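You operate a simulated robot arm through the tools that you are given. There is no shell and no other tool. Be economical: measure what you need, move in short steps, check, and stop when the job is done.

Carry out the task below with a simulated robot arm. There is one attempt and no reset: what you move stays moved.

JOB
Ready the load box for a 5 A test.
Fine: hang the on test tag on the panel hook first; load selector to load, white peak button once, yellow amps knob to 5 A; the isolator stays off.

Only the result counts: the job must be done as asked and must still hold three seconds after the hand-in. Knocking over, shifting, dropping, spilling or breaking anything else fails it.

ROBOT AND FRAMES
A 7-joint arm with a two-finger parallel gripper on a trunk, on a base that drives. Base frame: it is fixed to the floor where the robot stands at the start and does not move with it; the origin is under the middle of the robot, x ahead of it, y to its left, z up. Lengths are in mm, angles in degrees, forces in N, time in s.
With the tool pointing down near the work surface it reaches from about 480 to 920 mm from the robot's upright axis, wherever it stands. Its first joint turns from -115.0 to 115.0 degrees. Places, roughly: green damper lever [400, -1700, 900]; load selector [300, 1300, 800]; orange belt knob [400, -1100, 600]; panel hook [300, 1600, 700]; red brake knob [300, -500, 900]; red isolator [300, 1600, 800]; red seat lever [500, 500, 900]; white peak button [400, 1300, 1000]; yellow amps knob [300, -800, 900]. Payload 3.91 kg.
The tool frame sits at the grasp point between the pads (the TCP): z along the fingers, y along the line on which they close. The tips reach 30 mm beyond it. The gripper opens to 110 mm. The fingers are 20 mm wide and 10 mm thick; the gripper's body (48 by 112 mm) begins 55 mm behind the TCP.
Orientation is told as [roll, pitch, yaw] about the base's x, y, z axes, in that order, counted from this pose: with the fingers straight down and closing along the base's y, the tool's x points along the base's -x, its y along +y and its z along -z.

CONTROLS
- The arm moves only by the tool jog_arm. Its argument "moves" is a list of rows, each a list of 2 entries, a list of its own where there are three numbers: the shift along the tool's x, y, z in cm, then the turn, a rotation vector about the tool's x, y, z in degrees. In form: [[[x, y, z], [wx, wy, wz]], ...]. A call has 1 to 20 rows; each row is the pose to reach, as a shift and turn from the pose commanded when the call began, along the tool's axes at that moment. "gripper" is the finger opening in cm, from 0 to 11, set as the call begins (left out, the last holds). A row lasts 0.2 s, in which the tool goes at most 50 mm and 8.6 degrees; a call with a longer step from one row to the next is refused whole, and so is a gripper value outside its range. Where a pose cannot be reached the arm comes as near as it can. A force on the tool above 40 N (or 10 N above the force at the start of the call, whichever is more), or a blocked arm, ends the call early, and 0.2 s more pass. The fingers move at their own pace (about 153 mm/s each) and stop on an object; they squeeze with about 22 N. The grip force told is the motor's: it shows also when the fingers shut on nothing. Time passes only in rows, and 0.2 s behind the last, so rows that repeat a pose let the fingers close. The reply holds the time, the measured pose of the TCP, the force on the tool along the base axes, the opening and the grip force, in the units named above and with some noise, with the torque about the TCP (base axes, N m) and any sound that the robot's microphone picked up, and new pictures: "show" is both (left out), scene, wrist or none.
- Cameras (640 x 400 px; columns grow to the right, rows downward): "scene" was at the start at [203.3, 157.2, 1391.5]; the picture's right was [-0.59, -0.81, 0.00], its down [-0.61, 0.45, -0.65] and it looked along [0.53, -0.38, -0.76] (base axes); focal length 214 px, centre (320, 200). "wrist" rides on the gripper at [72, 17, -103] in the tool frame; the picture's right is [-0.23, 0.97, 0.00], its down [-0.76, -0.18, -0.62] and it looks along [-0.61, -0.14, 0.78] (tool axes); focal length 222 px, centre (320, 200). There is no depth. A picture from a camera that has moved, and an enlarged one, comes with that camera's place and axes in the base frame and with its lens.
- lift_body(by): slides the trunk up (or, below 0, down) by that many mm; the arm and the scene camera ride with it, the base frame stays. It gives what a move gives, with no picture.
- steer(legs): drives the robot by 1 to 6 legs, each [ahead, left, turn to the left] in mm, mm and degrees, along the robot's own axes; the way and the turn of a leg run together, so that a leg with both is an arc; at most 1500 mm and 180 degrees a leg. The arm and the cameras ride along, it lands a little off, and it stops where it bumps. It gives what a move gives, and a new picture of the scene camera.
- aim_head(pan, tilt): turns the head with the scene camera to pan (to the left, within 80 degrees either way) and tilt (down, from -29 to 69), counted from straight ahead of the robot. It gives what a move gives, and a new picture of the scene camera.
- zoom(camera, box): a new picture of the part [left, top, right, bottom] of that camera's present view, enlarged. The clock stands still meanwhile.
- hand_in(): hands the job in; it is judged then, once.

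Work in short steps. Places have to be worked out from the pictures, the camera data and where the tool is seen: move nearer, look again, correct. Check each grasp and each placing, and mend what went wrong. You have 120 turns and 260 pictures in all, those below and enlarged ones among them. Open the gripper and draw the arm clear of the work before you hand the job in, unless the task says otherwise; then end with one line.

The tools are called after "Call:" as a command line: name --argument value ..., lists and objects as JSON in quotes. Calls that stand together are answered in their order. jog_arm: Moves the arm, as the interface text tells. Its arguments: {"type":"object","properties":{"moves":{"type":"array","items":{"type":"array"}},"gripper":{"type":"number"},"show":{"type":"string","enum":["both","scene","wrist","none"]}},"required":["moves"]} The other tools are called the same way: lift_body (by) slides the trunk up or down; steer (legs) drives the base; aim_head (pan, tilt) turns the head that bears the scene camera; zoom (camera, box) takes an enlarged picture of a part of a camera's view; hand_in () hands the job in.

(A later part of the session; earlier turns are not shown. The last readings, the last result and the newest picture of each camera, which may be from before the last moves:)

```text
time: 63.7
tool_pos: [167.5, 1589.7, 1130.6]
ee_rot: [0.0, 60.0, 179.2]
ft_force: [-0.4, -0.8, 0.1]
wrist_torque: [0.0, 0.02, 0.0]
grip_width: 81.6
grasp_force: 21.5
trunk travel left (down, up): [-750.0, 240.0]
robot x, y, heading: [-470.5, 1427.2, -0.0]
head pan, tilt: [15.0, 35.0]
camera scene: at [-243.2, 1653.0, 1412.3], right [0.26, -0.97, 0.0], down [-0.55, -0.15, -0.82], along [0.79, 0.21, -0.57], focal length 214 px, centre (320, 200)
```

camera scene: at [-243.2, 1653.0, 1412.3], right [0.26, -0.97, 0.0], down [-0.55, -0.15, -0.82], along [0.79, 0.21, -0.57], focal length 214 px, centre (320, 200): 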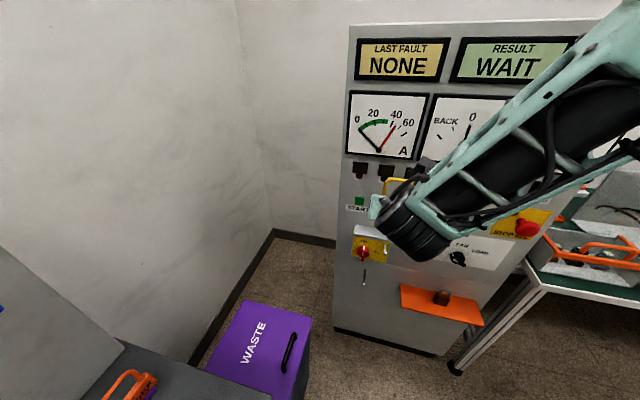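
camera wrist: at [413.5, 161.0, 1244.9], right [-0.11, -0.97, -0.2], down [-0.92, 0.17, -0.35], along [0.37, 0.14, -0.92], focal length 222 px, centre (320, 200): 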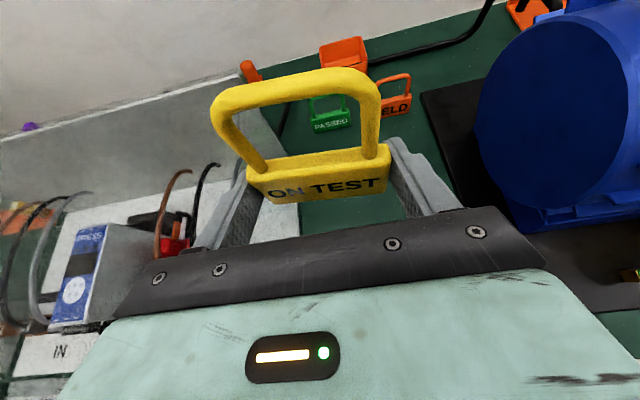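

Lower the trunk 480 mm so that the tool and camera come to hook level.

Call:
lift_body --by -480

Call:
aim_head --pan 10 --tilt 25

Call:
jog_arm --moves '[[[0, 0, 0], [0, 0, 0]]]' --show "wrist"

```text
refused: -480 is not a number from -400 to 400
```

```text
time: 64.5
tool_pos: [167.9, 1590.5, 1130.6]
ee_rot: [0.1, 60.1, 179.2]
ft_force: [0.5, 1.3, -0.5]
wrist_torque: [0.05, -0.04, 0.0]
grip_width: 81.6
grasp_force: 21.8
trunk travel left (down, up): [-750.0, 240.0]
robot x, y, heading: [-469.0, 1426.3, -0.1]
head pan, tilt: [10.0, 25.0]
camera scene: at [-237.6, 1646.3, 1428.0], right [0.17, -0.99, 0.0], down [-0.42, -0.07, -0.91], along [0.89, 0.15, -0.42], focal length 214 px, centre (320, 200)
```

scene: 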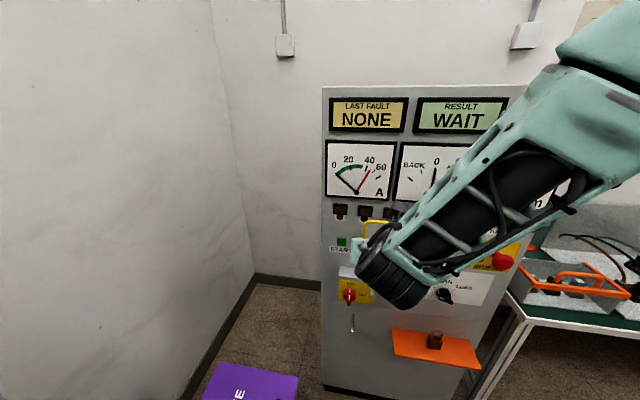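

```text
time: 64.8
tool_pos: [167.3, 1589.8, 1129.3]
ee_rot: [0.0, 59.9, 179.1]
ft_force: [0.2, -0.2, -0.7]
wrist_torque: [-0.06, 0.0, 0.0]
grip_width: 81.5
grasp_force: 21.4
trunk travel left (down, up): [-750.0, 240.0]
robot x, y, heading: [-470.2, 1427.3, -0.2]
head pan, tilt: [10.0, 25.0]
camera wrist: at [113.2, 1573.7, 1244.6], right [-0.13, -0.97, -0.2], down [-0.92, 0.19, -0.35], along [0.38, 0.14, -0.92], focal length 222 px, centre (320, 200)
```

wrist: 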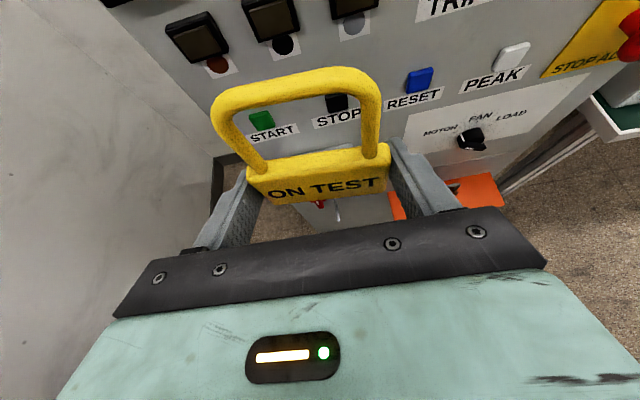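

Limit is 400 per call; lower by 390.

Call:
lift_body --by -390

Call:
jog_arm --moves '[[[0, 0, 0], [0, 0, 0]]]' --show "both"

```text
time: 68.6
tool_pos: [166.0, 1590.2, 739.1]
ee_rot: [0.0, 60.0, 179.1]
ft_force: [0.3, 0.6, -0.6]
wrist_torque: [0.03, 0.0, 0.0]
grip_width: 81.5
grasp_force: 22.0
trunk travel left (down, up): [-360.0, 630.0]
robot x, y, heading: [-469.9, 1427.0, -0.4]
head pan, tilt: [10.0, 25.0]
```

```text
time: 69.0
tool_pos: [167.4, 1590.1, 740.3]
ee_rot: [0.0, 60.0, 179.3]
ft_force: [-0.2, 0.3, -0.2]
wrist_torque: [0.01, 0.01, 0.01]
grip_width: 81.7
grasp_force: 21.7
trunk travel left (down, up): [-360.0, 630.0]
robot x, y, heading: [-466.6, 1429.0, -0.4]
head pan, tilt: [10.0, 25.0]
camera scene: at [-237.6, 1646.3, 1038.1], right [0.17, -0.99, 0.0], down [-0.42, -0.07, -0.91], along [0.89, 0.15, -0.42], focal length 214 px, centre (320, 200)
camera wrist: at [113.2, 1573.7, 854.6], right [-0.13, -0.97, -0.2], down [-0.92, 0.19, -0.35], along [0.38, 0.14, -0.92], focal length 222 px, centre (320, 200)
```

scene: 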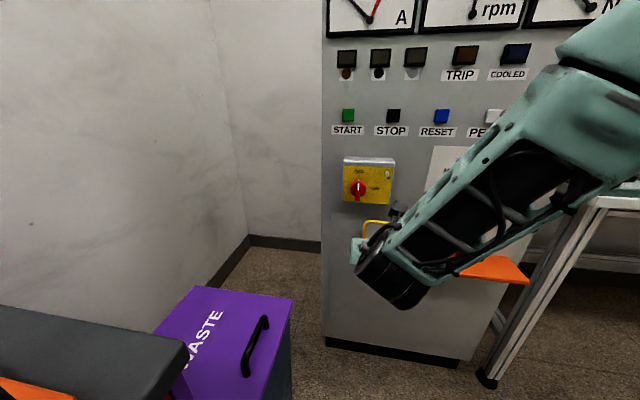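
wrist: 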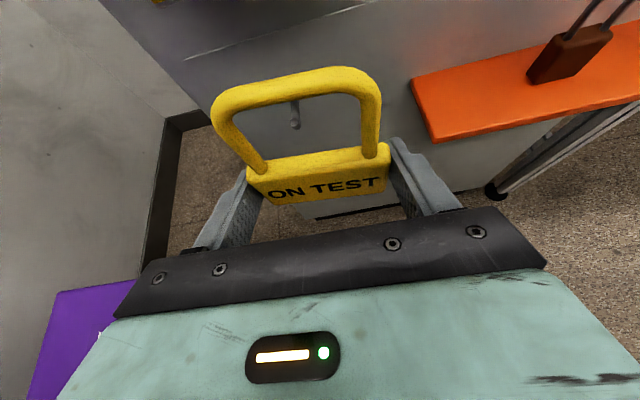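

Hook tip visible through the loop; I triangulate its tip at ≈(288, 1616, 663). Zoom for shape.

Call:
zoom --camera "wrist" --box '[240, 60, 360, 150]'

```text
4.44 times, centred on (300, 105) of wrist
camera zoom: at [113.2, 1573.7, 854.6], right [-0.13, -0.97, -0.2], down [-0.92, 0.19, -0.35], along [0.38, 0.14, -0.92], focal length 987 px, centre (409, 622)
```

zoom: 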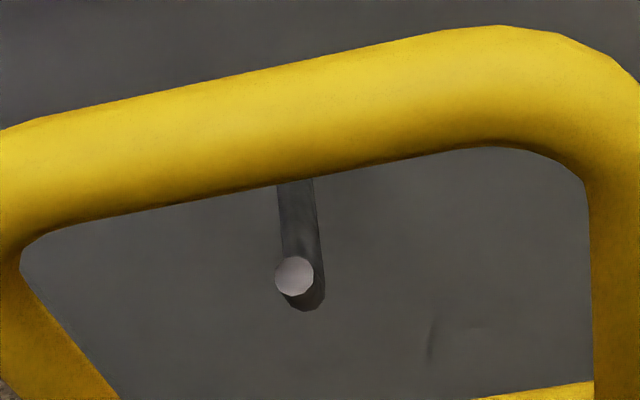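

The hook is a rod at z≈651 with a short upturned tip (top ≈665, x≈288). I set TCP to (167, 1616, 627) so the rod would pass through the loop opening (≈632–680).

Call:
jog_arm --moves '[[[-2.5, -0.7, 1.4], [0, 0, 0]], [[-5, -1.4, 2.8], [0, 0, 0]], [[-7.5, -2, 4.2], [0, 0, 0]], [[-9.8, -2.6, 5.65], [0, 0, 0]], [[-9.8, -2.6, 5.65], [0, 0, 0]]]' --show "wrist"

Call:
zoom --camera "wrist" --box '[200, 20, 400, 160]'

Call:
zoom --camera "scene" --box '[310, 180, 450, 320]'

```text
time: 70.2
tool_pos: [167.0, 1616.1, 628.0]
ee_rot: [0.0, 60.0, 179.1]
ft_force: [0.4, 0.2, 0.2]
wrist_torque: [-0.03, 0.01, 0.0]
grip_width: 81.8
grasp_force: 22.3
trunk travel left (down, up): [-360.0, 630.0]
robot x, y, heading: [-470.3, 1429.1, -0.5]
head pan, tilt: [10.0, 25.0]
camera wrist: at [113.4, 1599.8, 740.8], right [-0.13, -0.97, -0.2], down [-0.92, 0.19, -0.35], along [0.38, 0.14, -0.92], focal length 222 px, centre (320, 200)
```

wrist: 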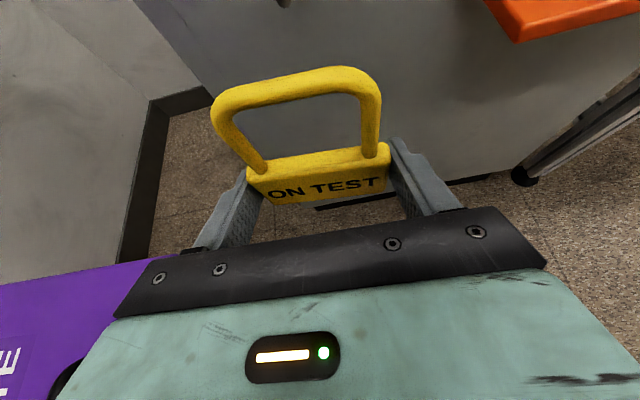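

```text
2.86 times, centred on (300, 90) of wrist
camera zoom: at [113.4, 1599.8, 740.8], right [-0.13, -0.97, -0.2], down [-0.92, 0.19, -0.35], along [0.38, 0.14, -0.92], focal length 635 px, centre (377, 514)
```

zoom: 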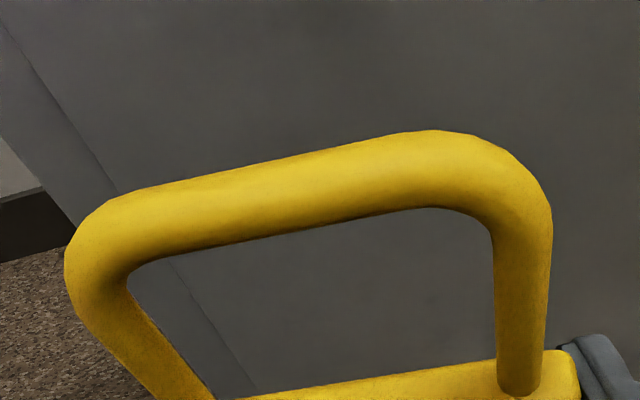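

```text
2.86 times, centred on (380, 250) of scene
camera zoom: at [-237.6, 1646.3, 1038.0], right [0.17, -0.99, 0.0], down [-0.42, -0.07, -0.91], along [0.89, 0.15, -0.42], focal length 613 px, centre (149, 57)
```

zoom: 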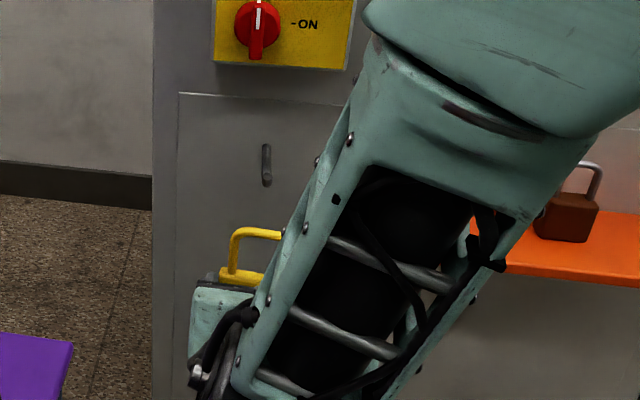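

The hook is visible in the scene view beside the arm; zoom more for height.

Call:
zoom --camera "scene" --box '[350, 215, 400, 255]'

```text
10.00 times, centred on (375, 235) of scene
camera zoom: at [-237.6, 1646.3, 1038.0], right [0.17, -0.99, 0.0], down [-0.42, -0.07, -0.91], along [0.89, 0.15, -0.42], focal length 2145 px, centre (-230, -150)
```

zoom: 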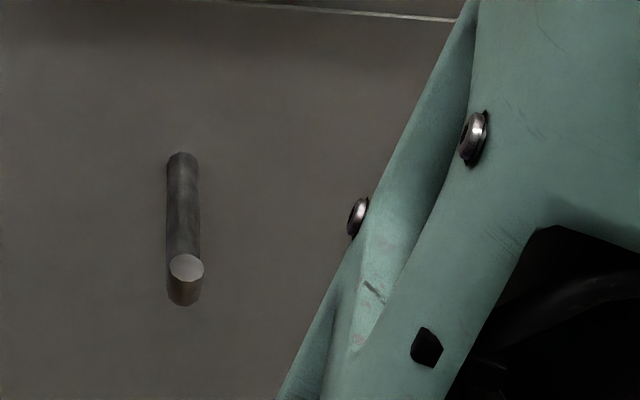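

Rod z≈656, x from 290 (elbow) to 357 (panel), y≈1615. Current TCP height 628 gives ~16 mm margin both ways. Advance 90 mm in x and look.

Call:
jog_arm --moves '[[[2.25, 0, 3.9], [0, 0, 0]], [[3.5, -0.1, 6.1], [0, 0, 0]], [[4.5, -0.15, 7.8], [0, 0, 0]], [[4.5, -0.15, 7.8], [0, 0, 0]]]' --show "wrist"

Call:
zoom --camera "scene" --box '[310, 180, 450, 320]'

```text
time: 71.2
tool_pos: [256.2, 1615.7, 627.7]
ee_rot: [0.2, 60.0, 179.3]
ft_force: [0.0, 0.4, -1.1]
wrist_torque: [0.01, -0.01, -0.06]
grip_width: 81.8
grasp_force: 22.2
trunk travel left (down, up): [-360.0, 630.0]
robot x, y, heading: [-470.9, 1426.5, -0.1]
head pan, tilt: [10.0, 25.0]
camera wrist: at [203.6, 1599.7, 741.3], right [-0.13, -0.97, -0.2], down [-0.92, 0.19, -0.35], along [0.38, 0.14, -0.92], focal length 222 px, centre (320, 200)
```

wrist: 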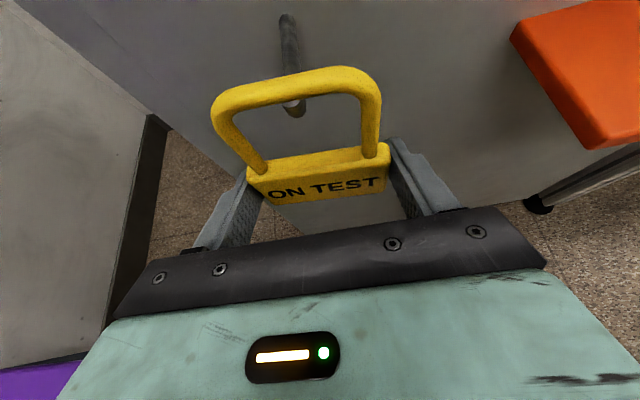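

```text
2.86 times, centred on (380, 250) of scene
camera zoom: at [-237.6, 1646.3, 1038.0], right [0.17, -0.99, 0.0], down [-0.42, -0.07, -0.91], along [0.89, 0.15, -0.42], focal length 613 px, centre (149, 57)
```

zoom: 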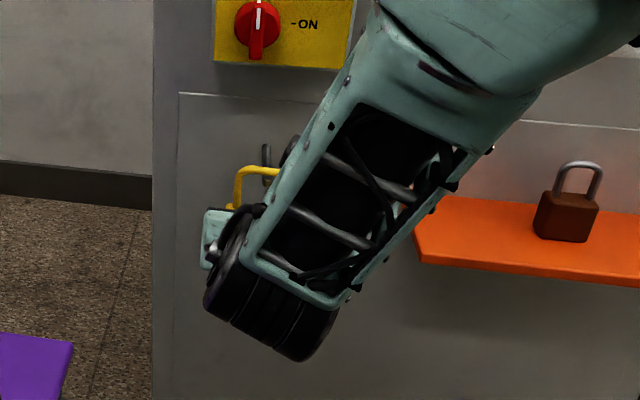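

Hook tip sits inside the loop opening as planned (z≈655, y≈1617). Advance another 53 mm.

Call:
jog_arm --moves '[[[1.0, 0, 1.75], [0, 0, 0]], [[1.9, 0, 3.3], [0, 0, 0]], [[2.65, -0.1, 4.6], [0, 0, 0]], [[2.65, -0.1, 4.6], [0, 0, 0]]]' --show "wrist"

Call:
zoom --camera "wrist" --box '[200, 40, 400, 200]'

```text
time: 72.2
tool_pos: [311.9, 1616.6, 626.2]
ee_rot: [0.0, 60.1, 179.2]
ft_force: [0.0, -1.3, -0.5]
wrist_torque: [0.0, -0.02, 0.01]
grip_width: 81.6
grasp_force: 22.8
trunk travel left (down, up): [-360.0, 630.0]
robot x, y, heading: [-471.5, 1424.4, -0.2]
head pan, tilt: [10.0, 25.0]
camera wrist: at [257.0, 1599.8, 741.3], right [-0.13, -0.97, -0.2], down [-0.92, 0.19, -0.35], along [0.38, 0.14, -0.92], focal length 222 px, centre (320, 200)
```

wrist: 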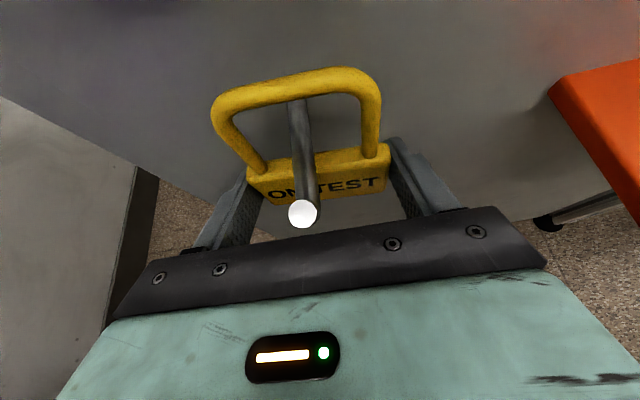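

```text
2.50 times, centred on (300, 120) of wrist
camera zoom: at [257.0, 1599.8, 741.3], right [-0.13, -0.97, -0.2], down [-0.92, 0.19, -0.35], along [0.38, 0.14, -0.92], focal length 555 px, centre (370, 400)
```

zoom: 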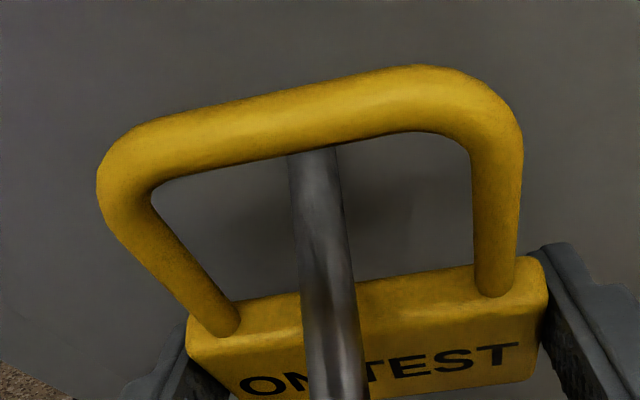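

The rod is threaded through the loop. Lower in small steps to seat the bar on the rod.

Call:
jog_arm --moves '[[[-0.7, 0, 0.4], [0, 0, 0]], [[-1.3, 0, 0.75], [0, 0, 0]], [[-1.3, 0, 0.75], [0, 0, 0]]]' --show "none"

Call:
jog_arm --moves '[[[-0.17, 0, 0.1], [0, 0, 0]], [[-0.35, 0, 0.2], [0, 0, 0]], [[-0.35, 0, 0.2], [0, 0, 0]]]' --show "wrist"

```text
time: 73.0
tool_pos: [309.9, 1615.9, 612.7]
ee_rot: [0.0, 59.9, 179.3]
ft_force: [-0.2, 1.0, -0.9]
wrist_torque: [-0.02, 0.0, 0.01]
grip_width: 81.7
grasp_force: 22.3
trunk travel left (down, up): [-360.0, 630.0]
robot x, y, heading: [-471.0, 1428.0, -0.2]
head pan, tilt: [10.0, 25.0]
```

```text
time: 73.8
tool_pos: [309.8, 1615.9, 609.6]
ee_rot: [-0.2, 60.2, 179.1]
ft_force: [-1.6, -0.3, 10.2]
wrist_torque: [-0.03, -0.22, 0.01]
grip_width: 81.7
grasp_force: 21.6
trunk travel left (down, up): [-360.0, 630.0]
robot x, y, heading: [-470.0, 1428.7, -0.3]
head pan, tilt: [10.0, 25.0]
camera wrist: at [256.3, 1599.7, 723.5], right [-0.13, -0.97, -0.2], down [-0.92, 0.19, -0.35], along [0.38, 0.14, -0.92], focal length 222 px, centre (320, 200)
```

wrist: 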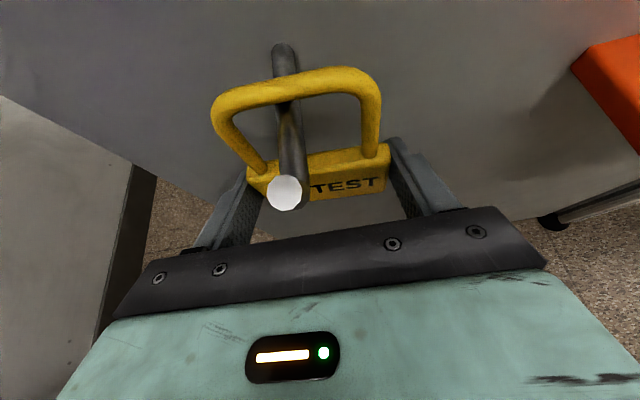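

Contact (10 N) – the bar rests on the rod. Ease 1 mm up and open the fingers.

Call:
jog_arm --moves '[[[0.1, 0, -0.06], [0, 0, 0]], [[0.1, 0, -0.06], [0, 0, 0]]]' --show "none"

Call:
jog_arm --moves '[[[0, 0, 0], [0, 0, 0]], [[0, 0, 0], [0, 0, 0]], [[0, 0, 0], [0, 0, 0]]]' --gripper 10.2 --show "wrist"

```text
time: 74.4
tool_pos: [310.3, 1615.7, 609.3]
ee_rot: [0.1, 59.9, 179.1]
ft_force: [-2.0, 0.0, 7.4]
wrist_torque: [-0.01, -0.21, -0.02]
grip_width: 81.4
grasp_force: 21.7
trunk travel left (down, up): [-360.0, 630.0]
robot x, y, heading: [-470.1, 1432.9, -0.0]
head pan, tilt: [10.0, 25.0]
```

```text
time: 75.2
tool_pos: [310.4, 1616.4, 609.5]
ee_rot: [0.0, 60.0, 179.2]
ft_force: [0.7, 0.0, -0.5]
wrist_torque: [0.02, -0.03, 0.02]
grip_width: 102.2
grasp_force: 0.1
trunk travel left (down, up): [-360.0, 630.0]
robot x, y, heading: [-470.3, 1428.2, -0.1]
head pan, tilt: [10.0, 25.0]
camera wrist: at [256.7, 1599.8, 723.4], right [-0.13, -0.97, -0.2], down [-0.92, 0.19, -0.35], along [0.38, 0.14, -0.92], focal length 222 px, centre (320, 200)
```

wrist: 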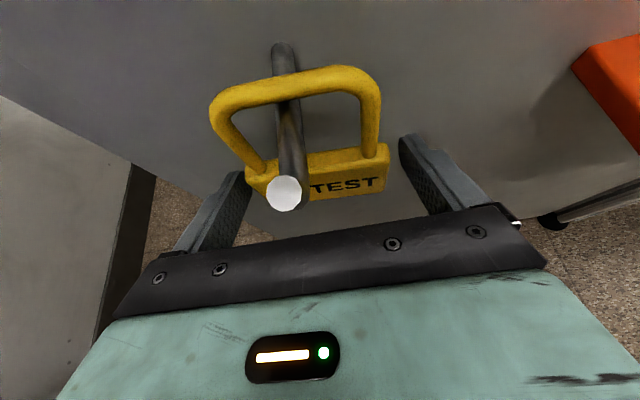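

The tag hangs. Check the finger-plate gaps before retracting.

Call:
zoom --camera "wrist" --box '[190, 120, 450, 250]'

```text
2.46 times, centred on (320, 185) of wrist
camera zoom: at [256.7, 1599.8, 723.4], right [-0.13, -0.97, -0.2], down [-0.92, 0.19, -0.35], along [0.38, 0.14, -0.92], focal length 547 px, centre (320, 237)
```

zoom: 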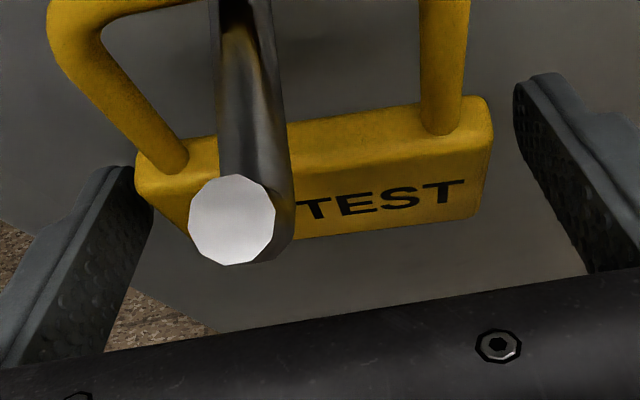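

Gaps exist on both sides; shift 3 mm left, open fully and retract horizontally 140 mm.

Call:
jog_arm --moves '[[[0, -0.2, 0], [0, 0, 0]], [[0, -0.2, 0], [0, 0, 0]], [[-1, -0.2, -1.73], [0, 0, 0]], [[-2.5, -0.2, -4.3], [0, 0, 0]], [[-4.5, -0.2, -7.8], [0, 0, 0]], [[-7, -0.2, -12.1], [0, 0, 0]]]' --gripper 10.8 --show "wrist"

Call:
zoom --camera "scene" --box '[310, 160, 450, 300]'

```text
time: 76.6
tool_pos: [170.7, 1621.4, 609.5]
ee_rot: [0.0, 60.0, 179.1]
ft_force: [0.1, -0.4, -0.2]
wrist_torque: [0.01, 0.02, -0.01]
grip_width: 108.1
grasp_force: 0.0
trunk travel left (down, up): [-360.0, 630.0]
robot x, y, heading: [-472.9, 1429.2, 0.0]
head pan, tilt: [10.0, 25.0]
camera wrist: at [116.3, 1604.9, 724.3], right [-0.13, -0.97, -0.2], down [-0.92, 0.19, -0.35], along [0.38, 0.14, -0.92], focal length 222 px, centre (320, 200)
```

wrist: 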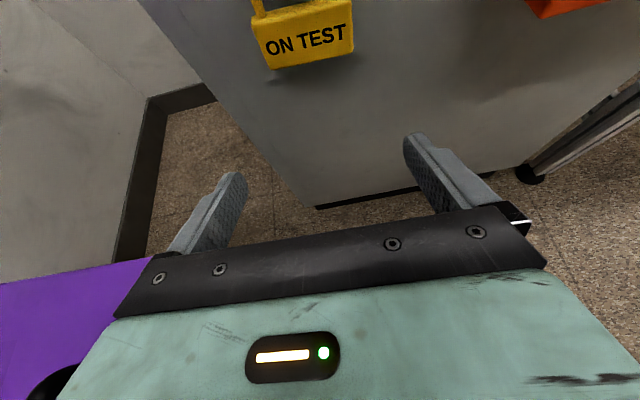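

```text
2.86 times, centred on (380, 230) of scene
camera zoom: at [-237.4, 1646.2, 1038.0], right [0.17, -0.99, 0.0], down [-0.42, -0.07, -0.91], along [0.89, 0.15, -0.42], focal length 613 px, centre (149, 114)
```

zoom: 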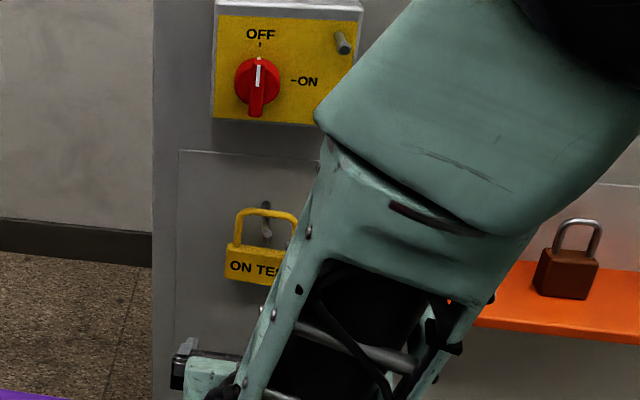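

The tag hangs on the hook and the isolator is still OFF. Next the selector: raise the trunk 240 mm and drive right 293 mm.

Call:
lift_body --by 240

Call:
steer --legs '[[0, -293, 0]]'

Call:
jog_arm --moves '[[[0, 0, 0], [0, 7.5, 0]], [[0, 0, 0], [0, 15, 0]], [[0, 0, 0], [0, 22.5, 0]], [[0, 0, 0], [0, 30, 0]]]' --gripper 4 --show "both"

```text
time: 79.1
tool_pos: [170.1, 1622.0, 849.1]
ee_rot: [0.0, 60.0, 179.2]
ft_force: [0.5, 0.2, 0.3]
wrist_torque: [0.0, -0.02, -0.01]
grip_width: 107.7
grasp_force: 0.0
trunk travel left (down, up): [-600.0, 390.0]
robot x, y, heading: [-471.6, 1425.3, -0.1]
head pan, tilt: [10.0, 25.0]
```

```text
time: 81.1
tool_pos: [169.8, 1326.2, 850.3]
ee_rot: [0.0, 59.9, 179.0]
ft_force: [0.2, 0.4, 0.1]
wrist_torque: [-0.01, 0.02, -0.02]
grip_width: 108.1
grasp_force: 0.0
trunk travel left (down, up): [-600.0, 390.0]
robot x, y, heading: [-470.1, 1135.3, -0.3]
head pan, tilt: [10.0, 25.0]
camera scene: at [-238.2, 1351.6, 1278.1], right [0.17, -0.99, 0.0], down [-0.42, -0.07, -0.91], along [0.89, 0.15, -0.42], focal length 214 px, centre (320, 200)
```

scene: 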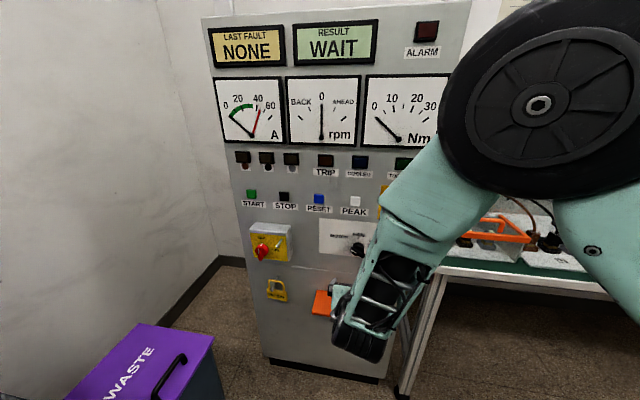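

```text
time: 82.1
tool_pos: [169.7, 1325.0, 849.1]
ee_rot: [172.2, 89.9, -9.0]
ft_force: [0.9, 0.4, 0.4]
wrist_torque: [0.0, 0.02, -0.02]
grip_width: 40.0
grasp_force: 0.1
trunk travel left (down, up): [-600.0, 390.0]
robot x, y, heading: [-468.4, 1134.0, -0.4]
head pan, tilt: [10.0, 25.0]
camera scene: at [-238.3, 1351.5, 1278.1], right [0.17, -0.99, 0.0], down [-0.42, -0.07, -0.91], along [0.89, 0.15, -0.42], focal length 214 px, centre (320, 200)
camera wrist: at [65.1, 1310.1, 921.5], right [-0.02, -0.97, -0.23], down [-0.62, 0.19, -0.76], along [0.79, 0.13, -0.61], focal length 222 px, centre (320, 200)
```

scene: 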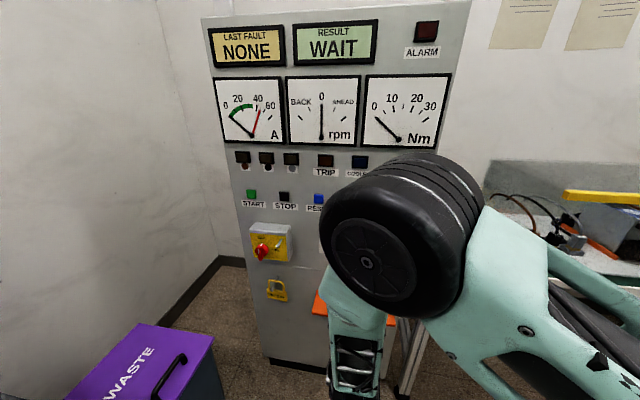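
wrist: 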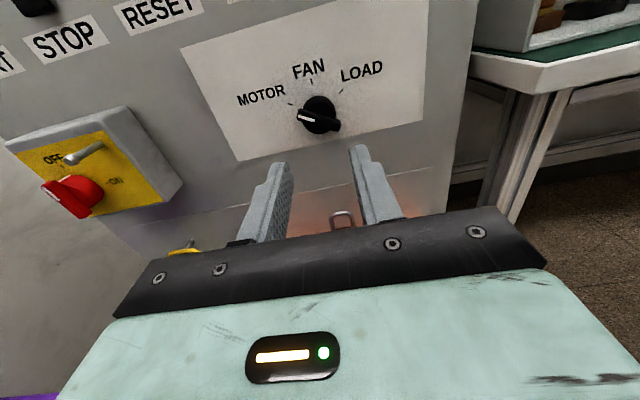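

Horizontal tool reached. Zoom into the selector.

Call:
zoom --camera "wrist" --box '[230, 50, 400, 160]'

Call:
zoom --camera "wrist" --box '[285, 85, 355, 145]'

```text
3.64 times, centred on (315, 105) of wrist
camera zoom: at [65.1, 1310.1, 921.5], right [-0.02, -0.97, -0.23], down [-0.62, 0.19, -0.76], along [0.79, 0.13, -0.61], focal length 808 px, centre (338, 546)
```

zoom: 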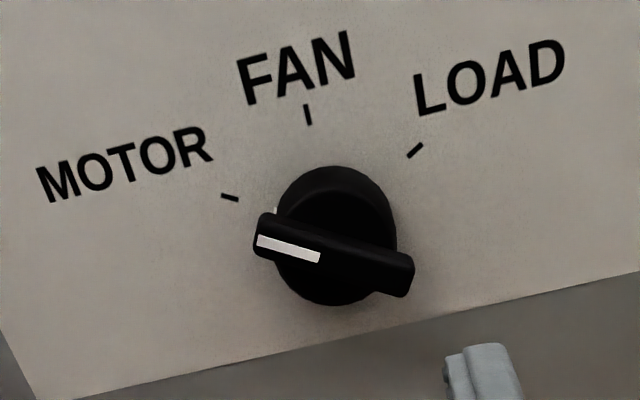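

```text
6.67 times, centred on (320, 115) of wrist
camera zoom: at [65.1, 1310.1, 921.5], right [-0.02, -0.97, -0.23], down [-0.62, 0.19, -0.76], along [0.79, 0.13, -0.61], focal length 1481 px, centre (320, 767)
```

zoom: 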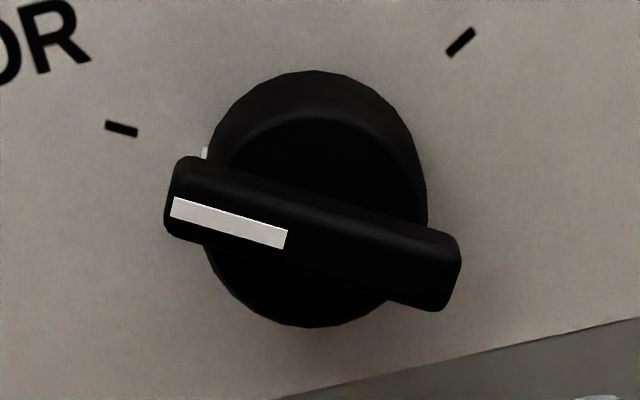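

Selector axis ≈ (y 1327, z 834), positions at −60/0/+60°, now at MOTOR; bar front x≈325. Clockwise 120° is needed. I'll rotate the tool +120° so the fingers straddle the bar, and center on the axis.

Call:
jog_arm --moves '[[[-0.5, 0, 0], [0, 0, 8.5]], [[-1, -0.2, 0], [0, 0, 17]], [[-1.5, -0.3, 0], [0, 0, 25.5]], [[-1.5, -0.3, 0], [0, 0, 34]], [[-1.5, -0.3, 0], [0, 0, 42.5]], [[-1.5, -0.3, 0], [0, 0, 51]], [[-1.5, -0.3, 0], [0, 0, 59.5]], [[-1.5, -0.3, 0], [0, 0, 68]], [[-1.5, -0.3, 0], [0, 0, 76.5]], [[-1.5, -0.3, 0], [0, 0, 85]], [[-1.5, -0.3, 0], [0, 0, 93.5]], [[-1.5, -0.3, 0], [0, 0, 102]], [[-1.5, -0.3, 0], [0, 0, 110.5]], [[-1.5, -0.3, 0], [0, 0, 119]], [[-1.5, -0.3, 0], [0, 0, 120]]]' --gripper 3.2 --show "both"

```text
time: 85.3
tool_pos: [169.6, 1327.9, 834.8]
ee_rot: [-90.0, -30.1, 89.0]
ft_force: [0.8, 0.1, 0.4]
wrist_torque: [0.01, 0.01, 0.02]
grip_width: 31.8
grasp_force: 0.0
trunk travel left (down, up): [-600.0, 390.0]
robot x, y, heading: [-470.0, 1135.0, -0.4]
head pan, tilt: [10.0, 25.0]
camera scene: at [-238.2, 1351.7, 1278.0], right [0.17, -0.99, 0.0], down [-0.42, -0.07, -0.91], along [0.89, 0.15, -0.42], focal length 214 px, centre (320, 200)
camera wrist: at [64.9, 1276.1, 783.9], right [0.01, 0.69, -0.73], down [-0.61, 0.58, 0.54], along [0.79, 0.44, 0.43], focal length 222 px, centre (320, 200)
```

scene: 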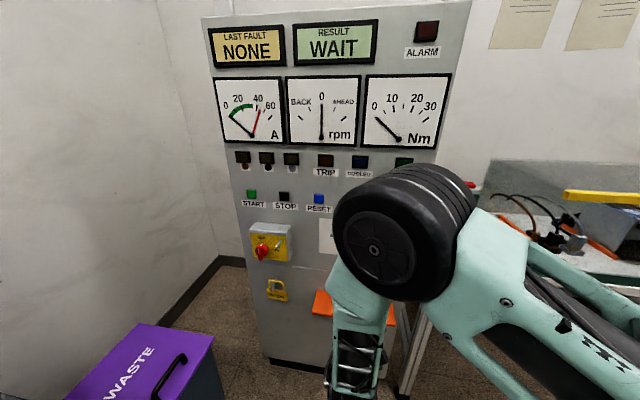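
wrist: 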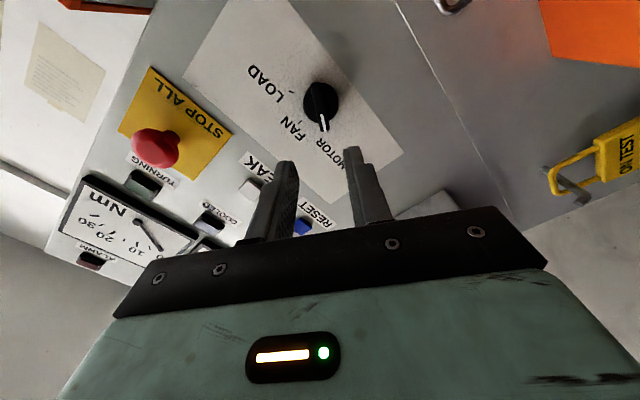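

The bar lines up between the fingers. Advance 95 mm and look.

Call:
jog_arm --moves '[[[0, 0, 4], [0, 0, 0]], [[0, 0, 8], [0, 0, 0]], [[0, 0, 10], [0, 0, 0]], [[0, 0, 10], [0, 0, 0]]]' --show "wrist"

Call:
zoom --camera "wrist" --box '[230, 80, 430, 240]'

```text
time: 86.3
tool_pos: [270.1, 1325.9, 835.1]
ee_rot: [-90.1, -29.9, 88.9]
ft_force: [0.6, -0.5, -0.2]
wrist_torque: [-0.01, 0.01, -0.02]
grip_width: 31.8
grasp_force: 0.1
trunk travel left (down, up): [-600.0, 390.0]
robot x, y, heading: [-465.8, 1132.9, -0.4]
head pan, tilt: [10.0, 25.0]
camera wrist: at [166.4, 1273.9, 783.9], right [0.01, 0.68, -0.73], down [-0.61, 0.58, 0.53], along [0.79, 0.44, 0.43], focal length 222 px, centre (320, 200)
```

wrist: 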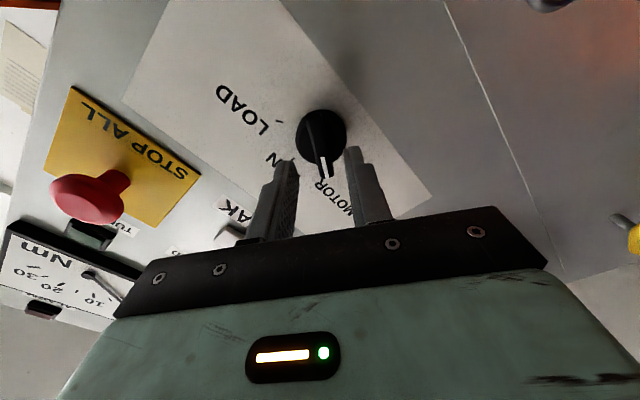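

```text
2.50 times, centred on (330, 160) of wrist
camera zoom: at [166.4, 1273.9, 783.9], right [0.01, 0.68, -0.73], down [-0.61, 0.58, 0.53], along [0.79, 0.44, 0.43], focal length 555 px, centre (295, 300)
```

zoom: 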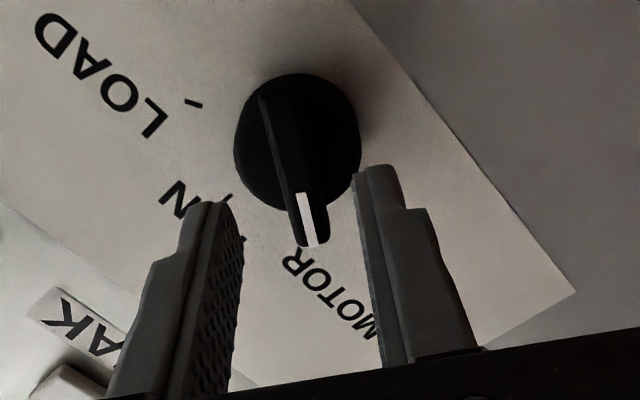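

Bar is centered between fingers. Advance 34 mm so the tips reach beside the bar, with a 1.5 mm y correction, then close.

Call:
jog_arm --moves '[[[-0.07, 0.04, 1.5], [0, 0, 0]], [[-0.14, 0.08, 3.0], [0, 0, 0]], [[-0.14, 0.08, 3.5], [0, 0, 0]], [[-0.14, 0.08, 3.5], [0, 0, 0]]]' --show "wrist"

Call:
zoom --camera "wrist" --box '[230, 80, 430, 240]'

```text
time: 87.3
tool_pos: [303.3, 1328.1, 834.9]
ee_rot: [-90.0, -30.0, 89.0]
ft_force: [-12.6, -1.9, 1.4]
wrist_torque: [0.02, 0.13, 0.17]
grip_width: 31.5
grasp_force: 0.0
trunk travel left (down, up): [-600.0, 390.0]
robot x, y, heading: [-471.4, 1133.1, -0.5]
head pan, tilt: [10.0, 25.0]
camera wrist: at [199.2, 1275.9, 783.4], right [0.01, 0.68, -0.73], down [-0.61, 0.58, 0.54], along [0.79, 0.44, 0.42], focal length 222 px, centre (320, 200)
```

wrist: 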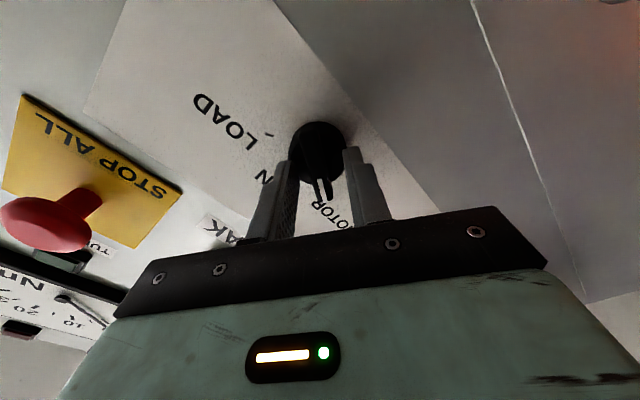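

```text
2.50 times, centred on (330, 160) of wrist
camera zoom: at [199.2, 1275.9, 783.4], right [0.01, 0.68, -0.73], down [-0.61, 0.58, 0.54], along [0.79, 0.44, 0.42], focal length 555 px, centre (295, 300)
```

zoom: 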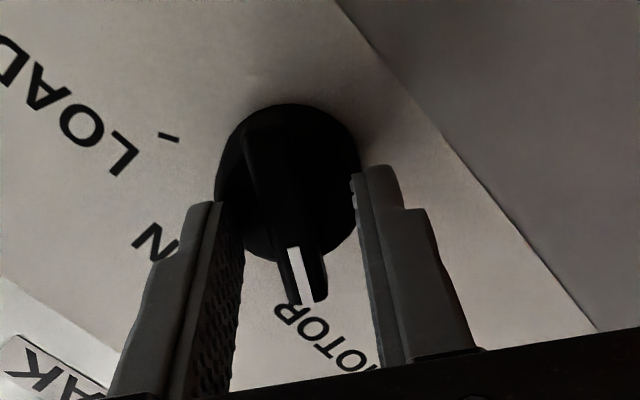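

Tips touch the disc face (12 N). Back off 2 mm and close on the bar.

Call:
jog_arm --moves '[[[0, 0, -0.25], [0, 0, 0]]]' --show "none"

Call:
jog_arm --moves '[[[0, 0, 0], [0, 0, 0]], [[0, 0, 0], [0, 0, 0]], [[0, 0, 0], [0, 0, 0]]]' --gripper 0.3 --show "wrist"

```text
time: 87.7
tool_pos: [303.7, 1327.9, 836.3]
ee_rot: [-90.1, -30.0, 88.9]
ft_force: [-0.9, 0.5, -0.7]
wrist_torque: [0.01, -0.03, -0.01]
grip_width: 32.0
grasp_force: 0.1
trunk travel left (down, up): [-600.0, 390.0]
robot x, y, heading: [-469.7, 1133.5, -0.6]
head pan, tilt: [10.0, 25.0]
```

```text
time: 88.5
tool_pos: [304.2, 1327.3, 834.4]
ee_rot: [-89.9, -30.1, 88.9]
ft_force: [6.9, 0.0, 1.9]
wrist_torque: [0.01, 0.33, 0.09]
grip_width: 12.0
grasp_force: 44.9
trunk travel left (down, up): [-600.0, 390.0]
robot x, y, heading: [-472.2, 1131.3, -0.3]
head pan, tilt: [10.0, 25.0]
camera wrist: at [198.4, 1274.8, 784.1], right [0.01, 0.68, -0.73], down [-0.61, 0.58, 0.53], along [0.79, 0.44, 0.43], focal length 222 px, centre (320, 200)
```

wrist: 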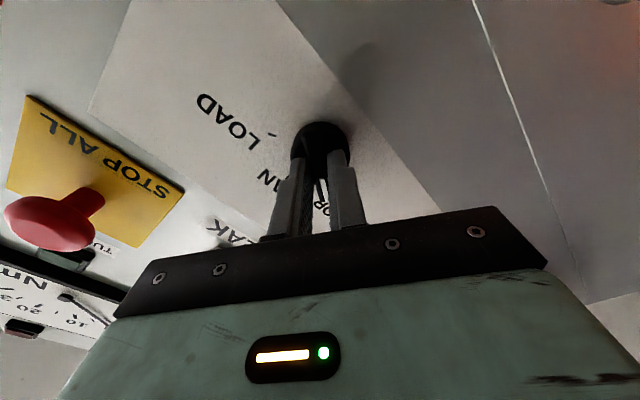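

Gripped at 12 mm. Turn +120° clockwise.

Call:
jog_arm --moves '[[[0, 0, 0], [0, 0, 8]], [[0, 0, 0], [0, 0, 16]], [[0, 0, 0], [0, 0, 24]], [[0, 0, 0], [0, 0, 32]], [[0, 0, 0], [0, 0, 40]], [[0, 0, 0], [0, 0, 48]], [[0, 0, 0], [0, 0, 56]], [[0, 0, 0], [0, 0, 64]], [[0, 0, 0], [0, 0, 72]], [[0, 0, 0], [0, 0, 80]], [[0, 0, 0], [0, 0, 88]], [[0, 0, 0], [0, 0, 96]], [[0, 0, 0], [0, 0, 104]], [[0, 0, 0], [0, 0, 112]], [[0, 0, 0], [0, 0, 120]], [[0, 0, 0], [0, 0, 120]]]' --show "both"

```text
time: 91.2
tool_pos: [303.1, 1329.1, 836.6]
ee_rot: [87.0, -52.6, -90.5]
ft_force: [4.9, -5.6, -6.5]
wrist_torque: [-0.03, -0.23, 0.32]
grip_width: 11.9
grasp_force: 45.4
out of reach, approached as far as the arm can: row 12, 13
trunk travel left (down, up): [-600.0, 390.0]
robot x, y, heading: [-473.6, 1132.6, -0.4]
head pan, tilt: [10.0, 25.0]
stopped in row 13: the force on the tool passed its limit (the readings are from after the stop); the commanded pose is now the measured one
camera scene: at [-237.8, 1350.9, 1277.7], right [0.17, -0.99, 0.0], down [-0.42, -0.07, -0.91], along [0.89, 0.15, -0.42], focal length 214 px, centre (320, 200)
camera wrist: at [200.9, 1390.6, 792.0], right [0.06, 0.64, 0.77], down [-0.64, -0.57, 0.52], along [0.77, -0.52, 0.37], focal length 222 px, centre (320, 200)
```

scene: 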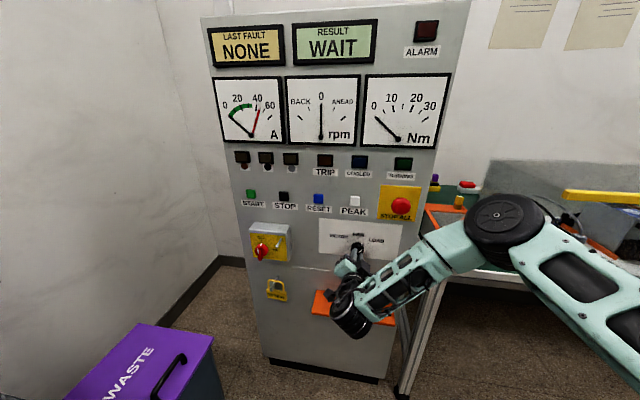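
wrist: 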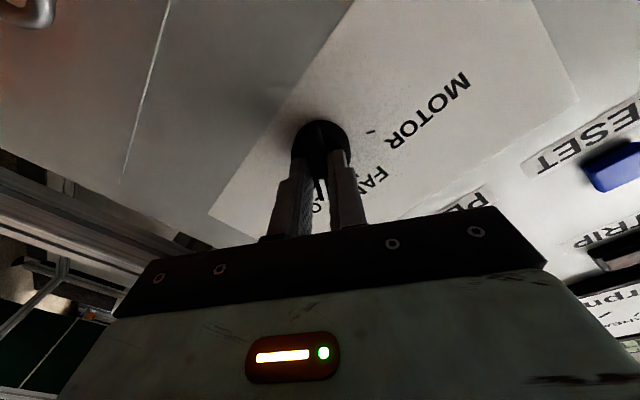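

The wrist reached its limit after ~97°. Release, see where the knob settles, then regrip.

Call:
jog_arm --moves '[[[0, 0, 0], [0, 0, 0]], [[0, 0, 0], [0, 0, 0]], [[0, 0, 0], [0, 0, 0]]]' --gripper 3.2 --show "none"

Call:
jog_arm --moves '[[[0, 0, -2], [0, 0, 0]], [[0, 0, -5], [0, 0, 0]], [[0, 0, -7], [0, 0, 0]]]' --show "wrist"

Call:
zoom --camera "wrist" --box '[230, 60, 430, 220]'

```text
time: 92.0
tool_pos: [302.0, 1330.2, 837.6]
ee_rot: [87.1, -52.6, -90.5]
ft_force: [-0.2, -0.4, 0.9]
wrist_torque: [0.0, 0.01, -0.01]
grip_width: 31.9
grasp_force: 0.0
trunk travel left (down, up): [-600.0, 390.0]
robot x, y, heading: [-471.5, 1132.3, -0.4]
head pan, tilt: [10.0, 25.0]
```

```text
time: 92.8
tool_pos: [233.0, 1333.2, 840.4]
ee_rot: [87.1, -52.6, -90.6]
ft_force: [-0.6, 0.1, 0.2]
wrist_torque: [-0.02, -0.04, 0.0]
grip_width: 31.9
grasp_force: 0.0
trunk travel left (down, up): [-600.0, 390.0]
robot x, y, heading: [-473.7, 1135.1, -0.5]
head pan, tilt: [10.0, 25.0]
camera wrist: at [131.1, 1395.6, 795.8], right [0.05, 0.63, 0.77], down [-0.64, -0.57, 0.52], along [0.77, -0.52, 0.37], focal length 222 px, centre (320, 200)
```

wrist: 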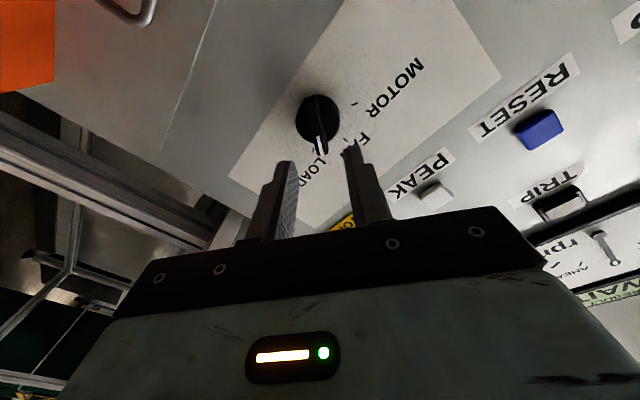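

```text
2.50 times, centred on (330, 140) of wrist
camera zoom: at [131.1, 1395.6, 795.8], right [0.05, 0.63, 0.77], down [-0.64, -0.57, 0.52], along [0.77, -0.52, 0.37], focal length 555 px, centre (295, 350)
```

zoom: 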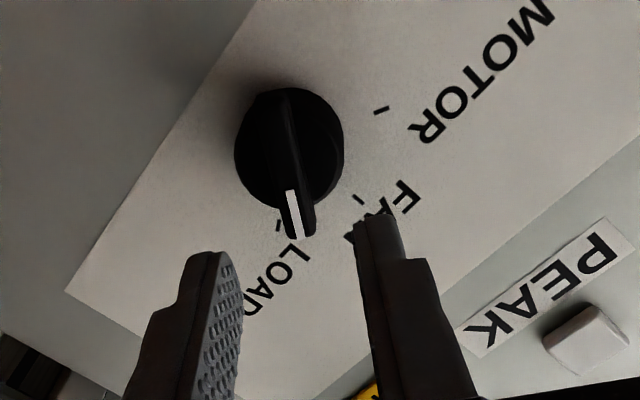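

The knob stands at ≈+40°, LOAD is +60°. I rotate the wrist back 180° (bar is symmetric) to regain range, then regrip.

Call:
jog_arm --moves '[[[0, 0, -1], [0, 0, -8.5]], [[0, 0, -2], [0, 0, -17]], [[0, 0, -3], [0, 0, -25.5]], [[0, 0, -3], [0, 0, -34]], [[0, 0, -3], [0, 0, -42.5]], [[0, 0, -3], [0, 0, -51]], [[0, 0, -3], [0, 0, -59.5]], [[0, 0, -3], [0, 0, -68]], [[0, 0, -3], [0, 0, -76.5]], [[0, 0, -3], [0, 0, -85]], [[0, 0, -3], [0, 0, -93.5]], [[0, 0, -3], [0, 0, -102]], [[0, 0, -3], [0, 0, -110.5]], [[0, 0, -3], [0, 0, -119]], [[0, 0, -3], [0, 0, -127.5]], [[0, 0, -3], [0, 0, -136]], [[0, 0, -3], [0, 0, -144.5]], [[0, 0, -3], [0, 0, -153]], [[0, 0, -3], [0, 0, -161.5]], [[0, 0, -3], [0, 0, -170]]]' --show "none"

Call:
jog_arm --moves '[[[0, 0, 0], [0, 0, -8]], [[0, 0, 0], [0, 0, -10]]]' --show "none"

Call:
jog_arm --moves '[[[0, 0, 0], [3.4, 0.15, 0]], [[0, 0, 0], [3.4, 0.15, 0]]]' --show "wrist"

Call:
zoom --camera "wrist" --box '[220, 40, 420, 180]'

```text
time: 97.0
tool_pos: [202.8, 1334.2, 840.8]
ee_rot: [-87.7, 42.7, 88.8]
ft_force: [0.7, 0.2, -0.3]
wrist_torque: [0.05, -0.02, 0.01]
grip_width: 31.9
grasp_force: 0.1
trunk travel left (down, up): [-600.0, 390.0]
robot x, y, heading: [-467.9, 1135.5, -0.4]
head pan, tilt: [10.0, 25.0]
```

```text
time: 97.6
tool_pos: [203.2, 1334.9, 840.5]
ee_rot: [-87.1, 52.7, 89.5]
ft_force: [-0.3, 0.1, -0.4]
wrist_torque: [-0.04, 0.02, 0.01]
grip_width: 32.0
grasp_force: 0.1
trunk travel left (down, up): [-600.0, 390.0]
robot x, y, heading: [-469.0, 1136.8, -0.5]
head pan, tilt: [10.0, 25.0]
```

```text
time: 98.2
tool_pos: [201.4, 1333.8, 841.3]
ee_rot: [-90.8, 52.6, 89.2]
ft_force: [0.8, 0.4, 0.9]
wrist_torque: [0.02, -0.01, -0.01]
grip_width: 31.9
grasp_force: 0.1
trunk travel left (down, up): [-600.0, 390.0]
robot x, y, heading: [-473.1, 1129.1, -0.6]
head pan, tilt: [10.0, 25.0]
camera wrist: at [97.8, 1277.4, 887.7], right [0.0, -0.64, -0.77], down [-0.62, 0.61, -0.5], along [0.79, 0.48, -0.39], focal length 222 px, centre (320, 200)
```

wrist: 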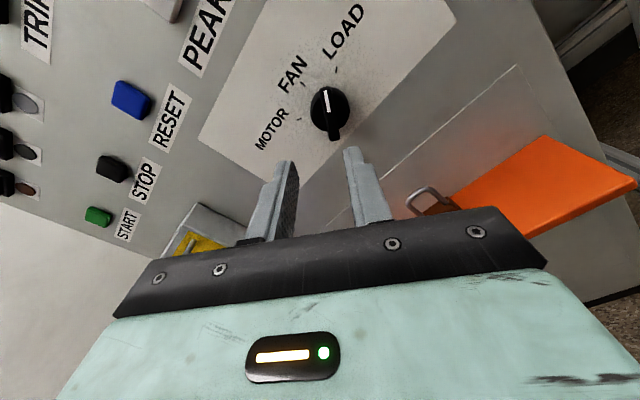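

```text
2.86 times, centred on (320, 110) of wrist
camera zoom: at [97.8, 1277.4, 887.7], right [0.0, -0.64, -0.77], down [-0.62, 0.61, -0.5], along [0.79, 0.48, -0.39], focal length 635 px, centre (320, 457)
```

zoom: 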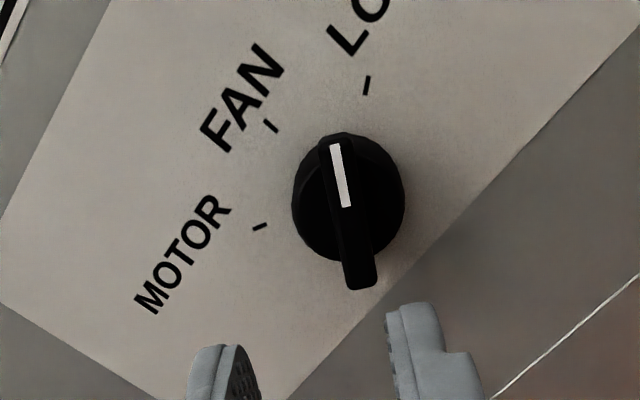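

Knob at ≈+37°. Align TCP on the axis and advance to x≈270, then check.

Call:
jog_arm --moves '[[[-0.06, 0.45, 3], [0, 0, 0]], [[-0.13, 0.95, 6], [0, 0, 0]], [[-0.13, 0.95, 6.9], [0, 0, 0]], [[-0.13, 0.95, 6.9], [0, 0, 0]]]' --show "wrist"

Call:
zoom --camera "wrist" --box '[230, 80, 430, 240]'

```text
time: 99.2
tool_pos: [272.0, 1327.3, 834.4]
ee_rot: [-90.8, 52.7, 89.2]
ft_force: [0.2, 0.5, 0.1]
wrist_torque: [0.03, -0.02, 0.0]
grip_width: 31.9
grasp_force: 0.0
trunk travel left (down, up): [-600.0, 390.0]
robot x, y, heading: [-470.8, 1136.6, -0.3]
head pan, tilt: [10.0, 25.0]
camera wrist: at [167.2, 1269.6, 881.3], right [0.0, -0.64, -0.77], down [-0.62, 0.61, -0.5], along [0.79, 0.48, -0.39], focal length 222 px, centre (320, 200)
```

wrist: 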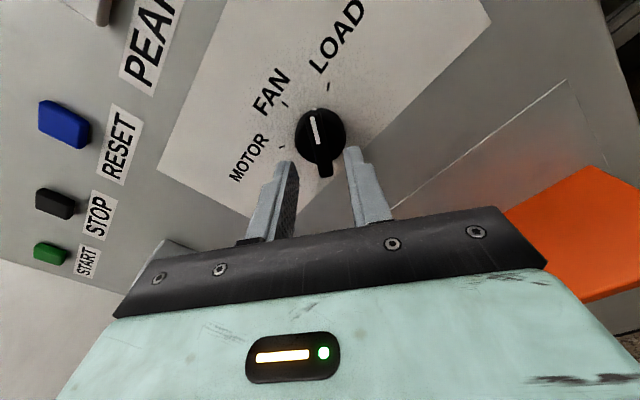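

```text
2.50 times, centred on (330, 160) of wrist
camera zoom: at [167.2, 1269.6, 881.3], right [0.0, -0.64, -0.77], down [-0.62, 0.61, -0.5], along [0.79, 0.48, -0.39], focal length 555 px, centre (295, 300)
```

zoom: 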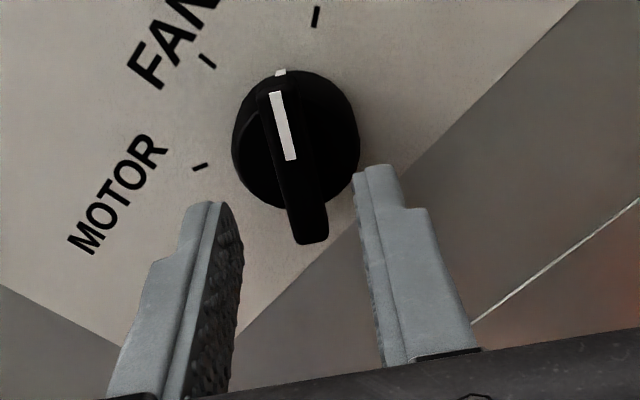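

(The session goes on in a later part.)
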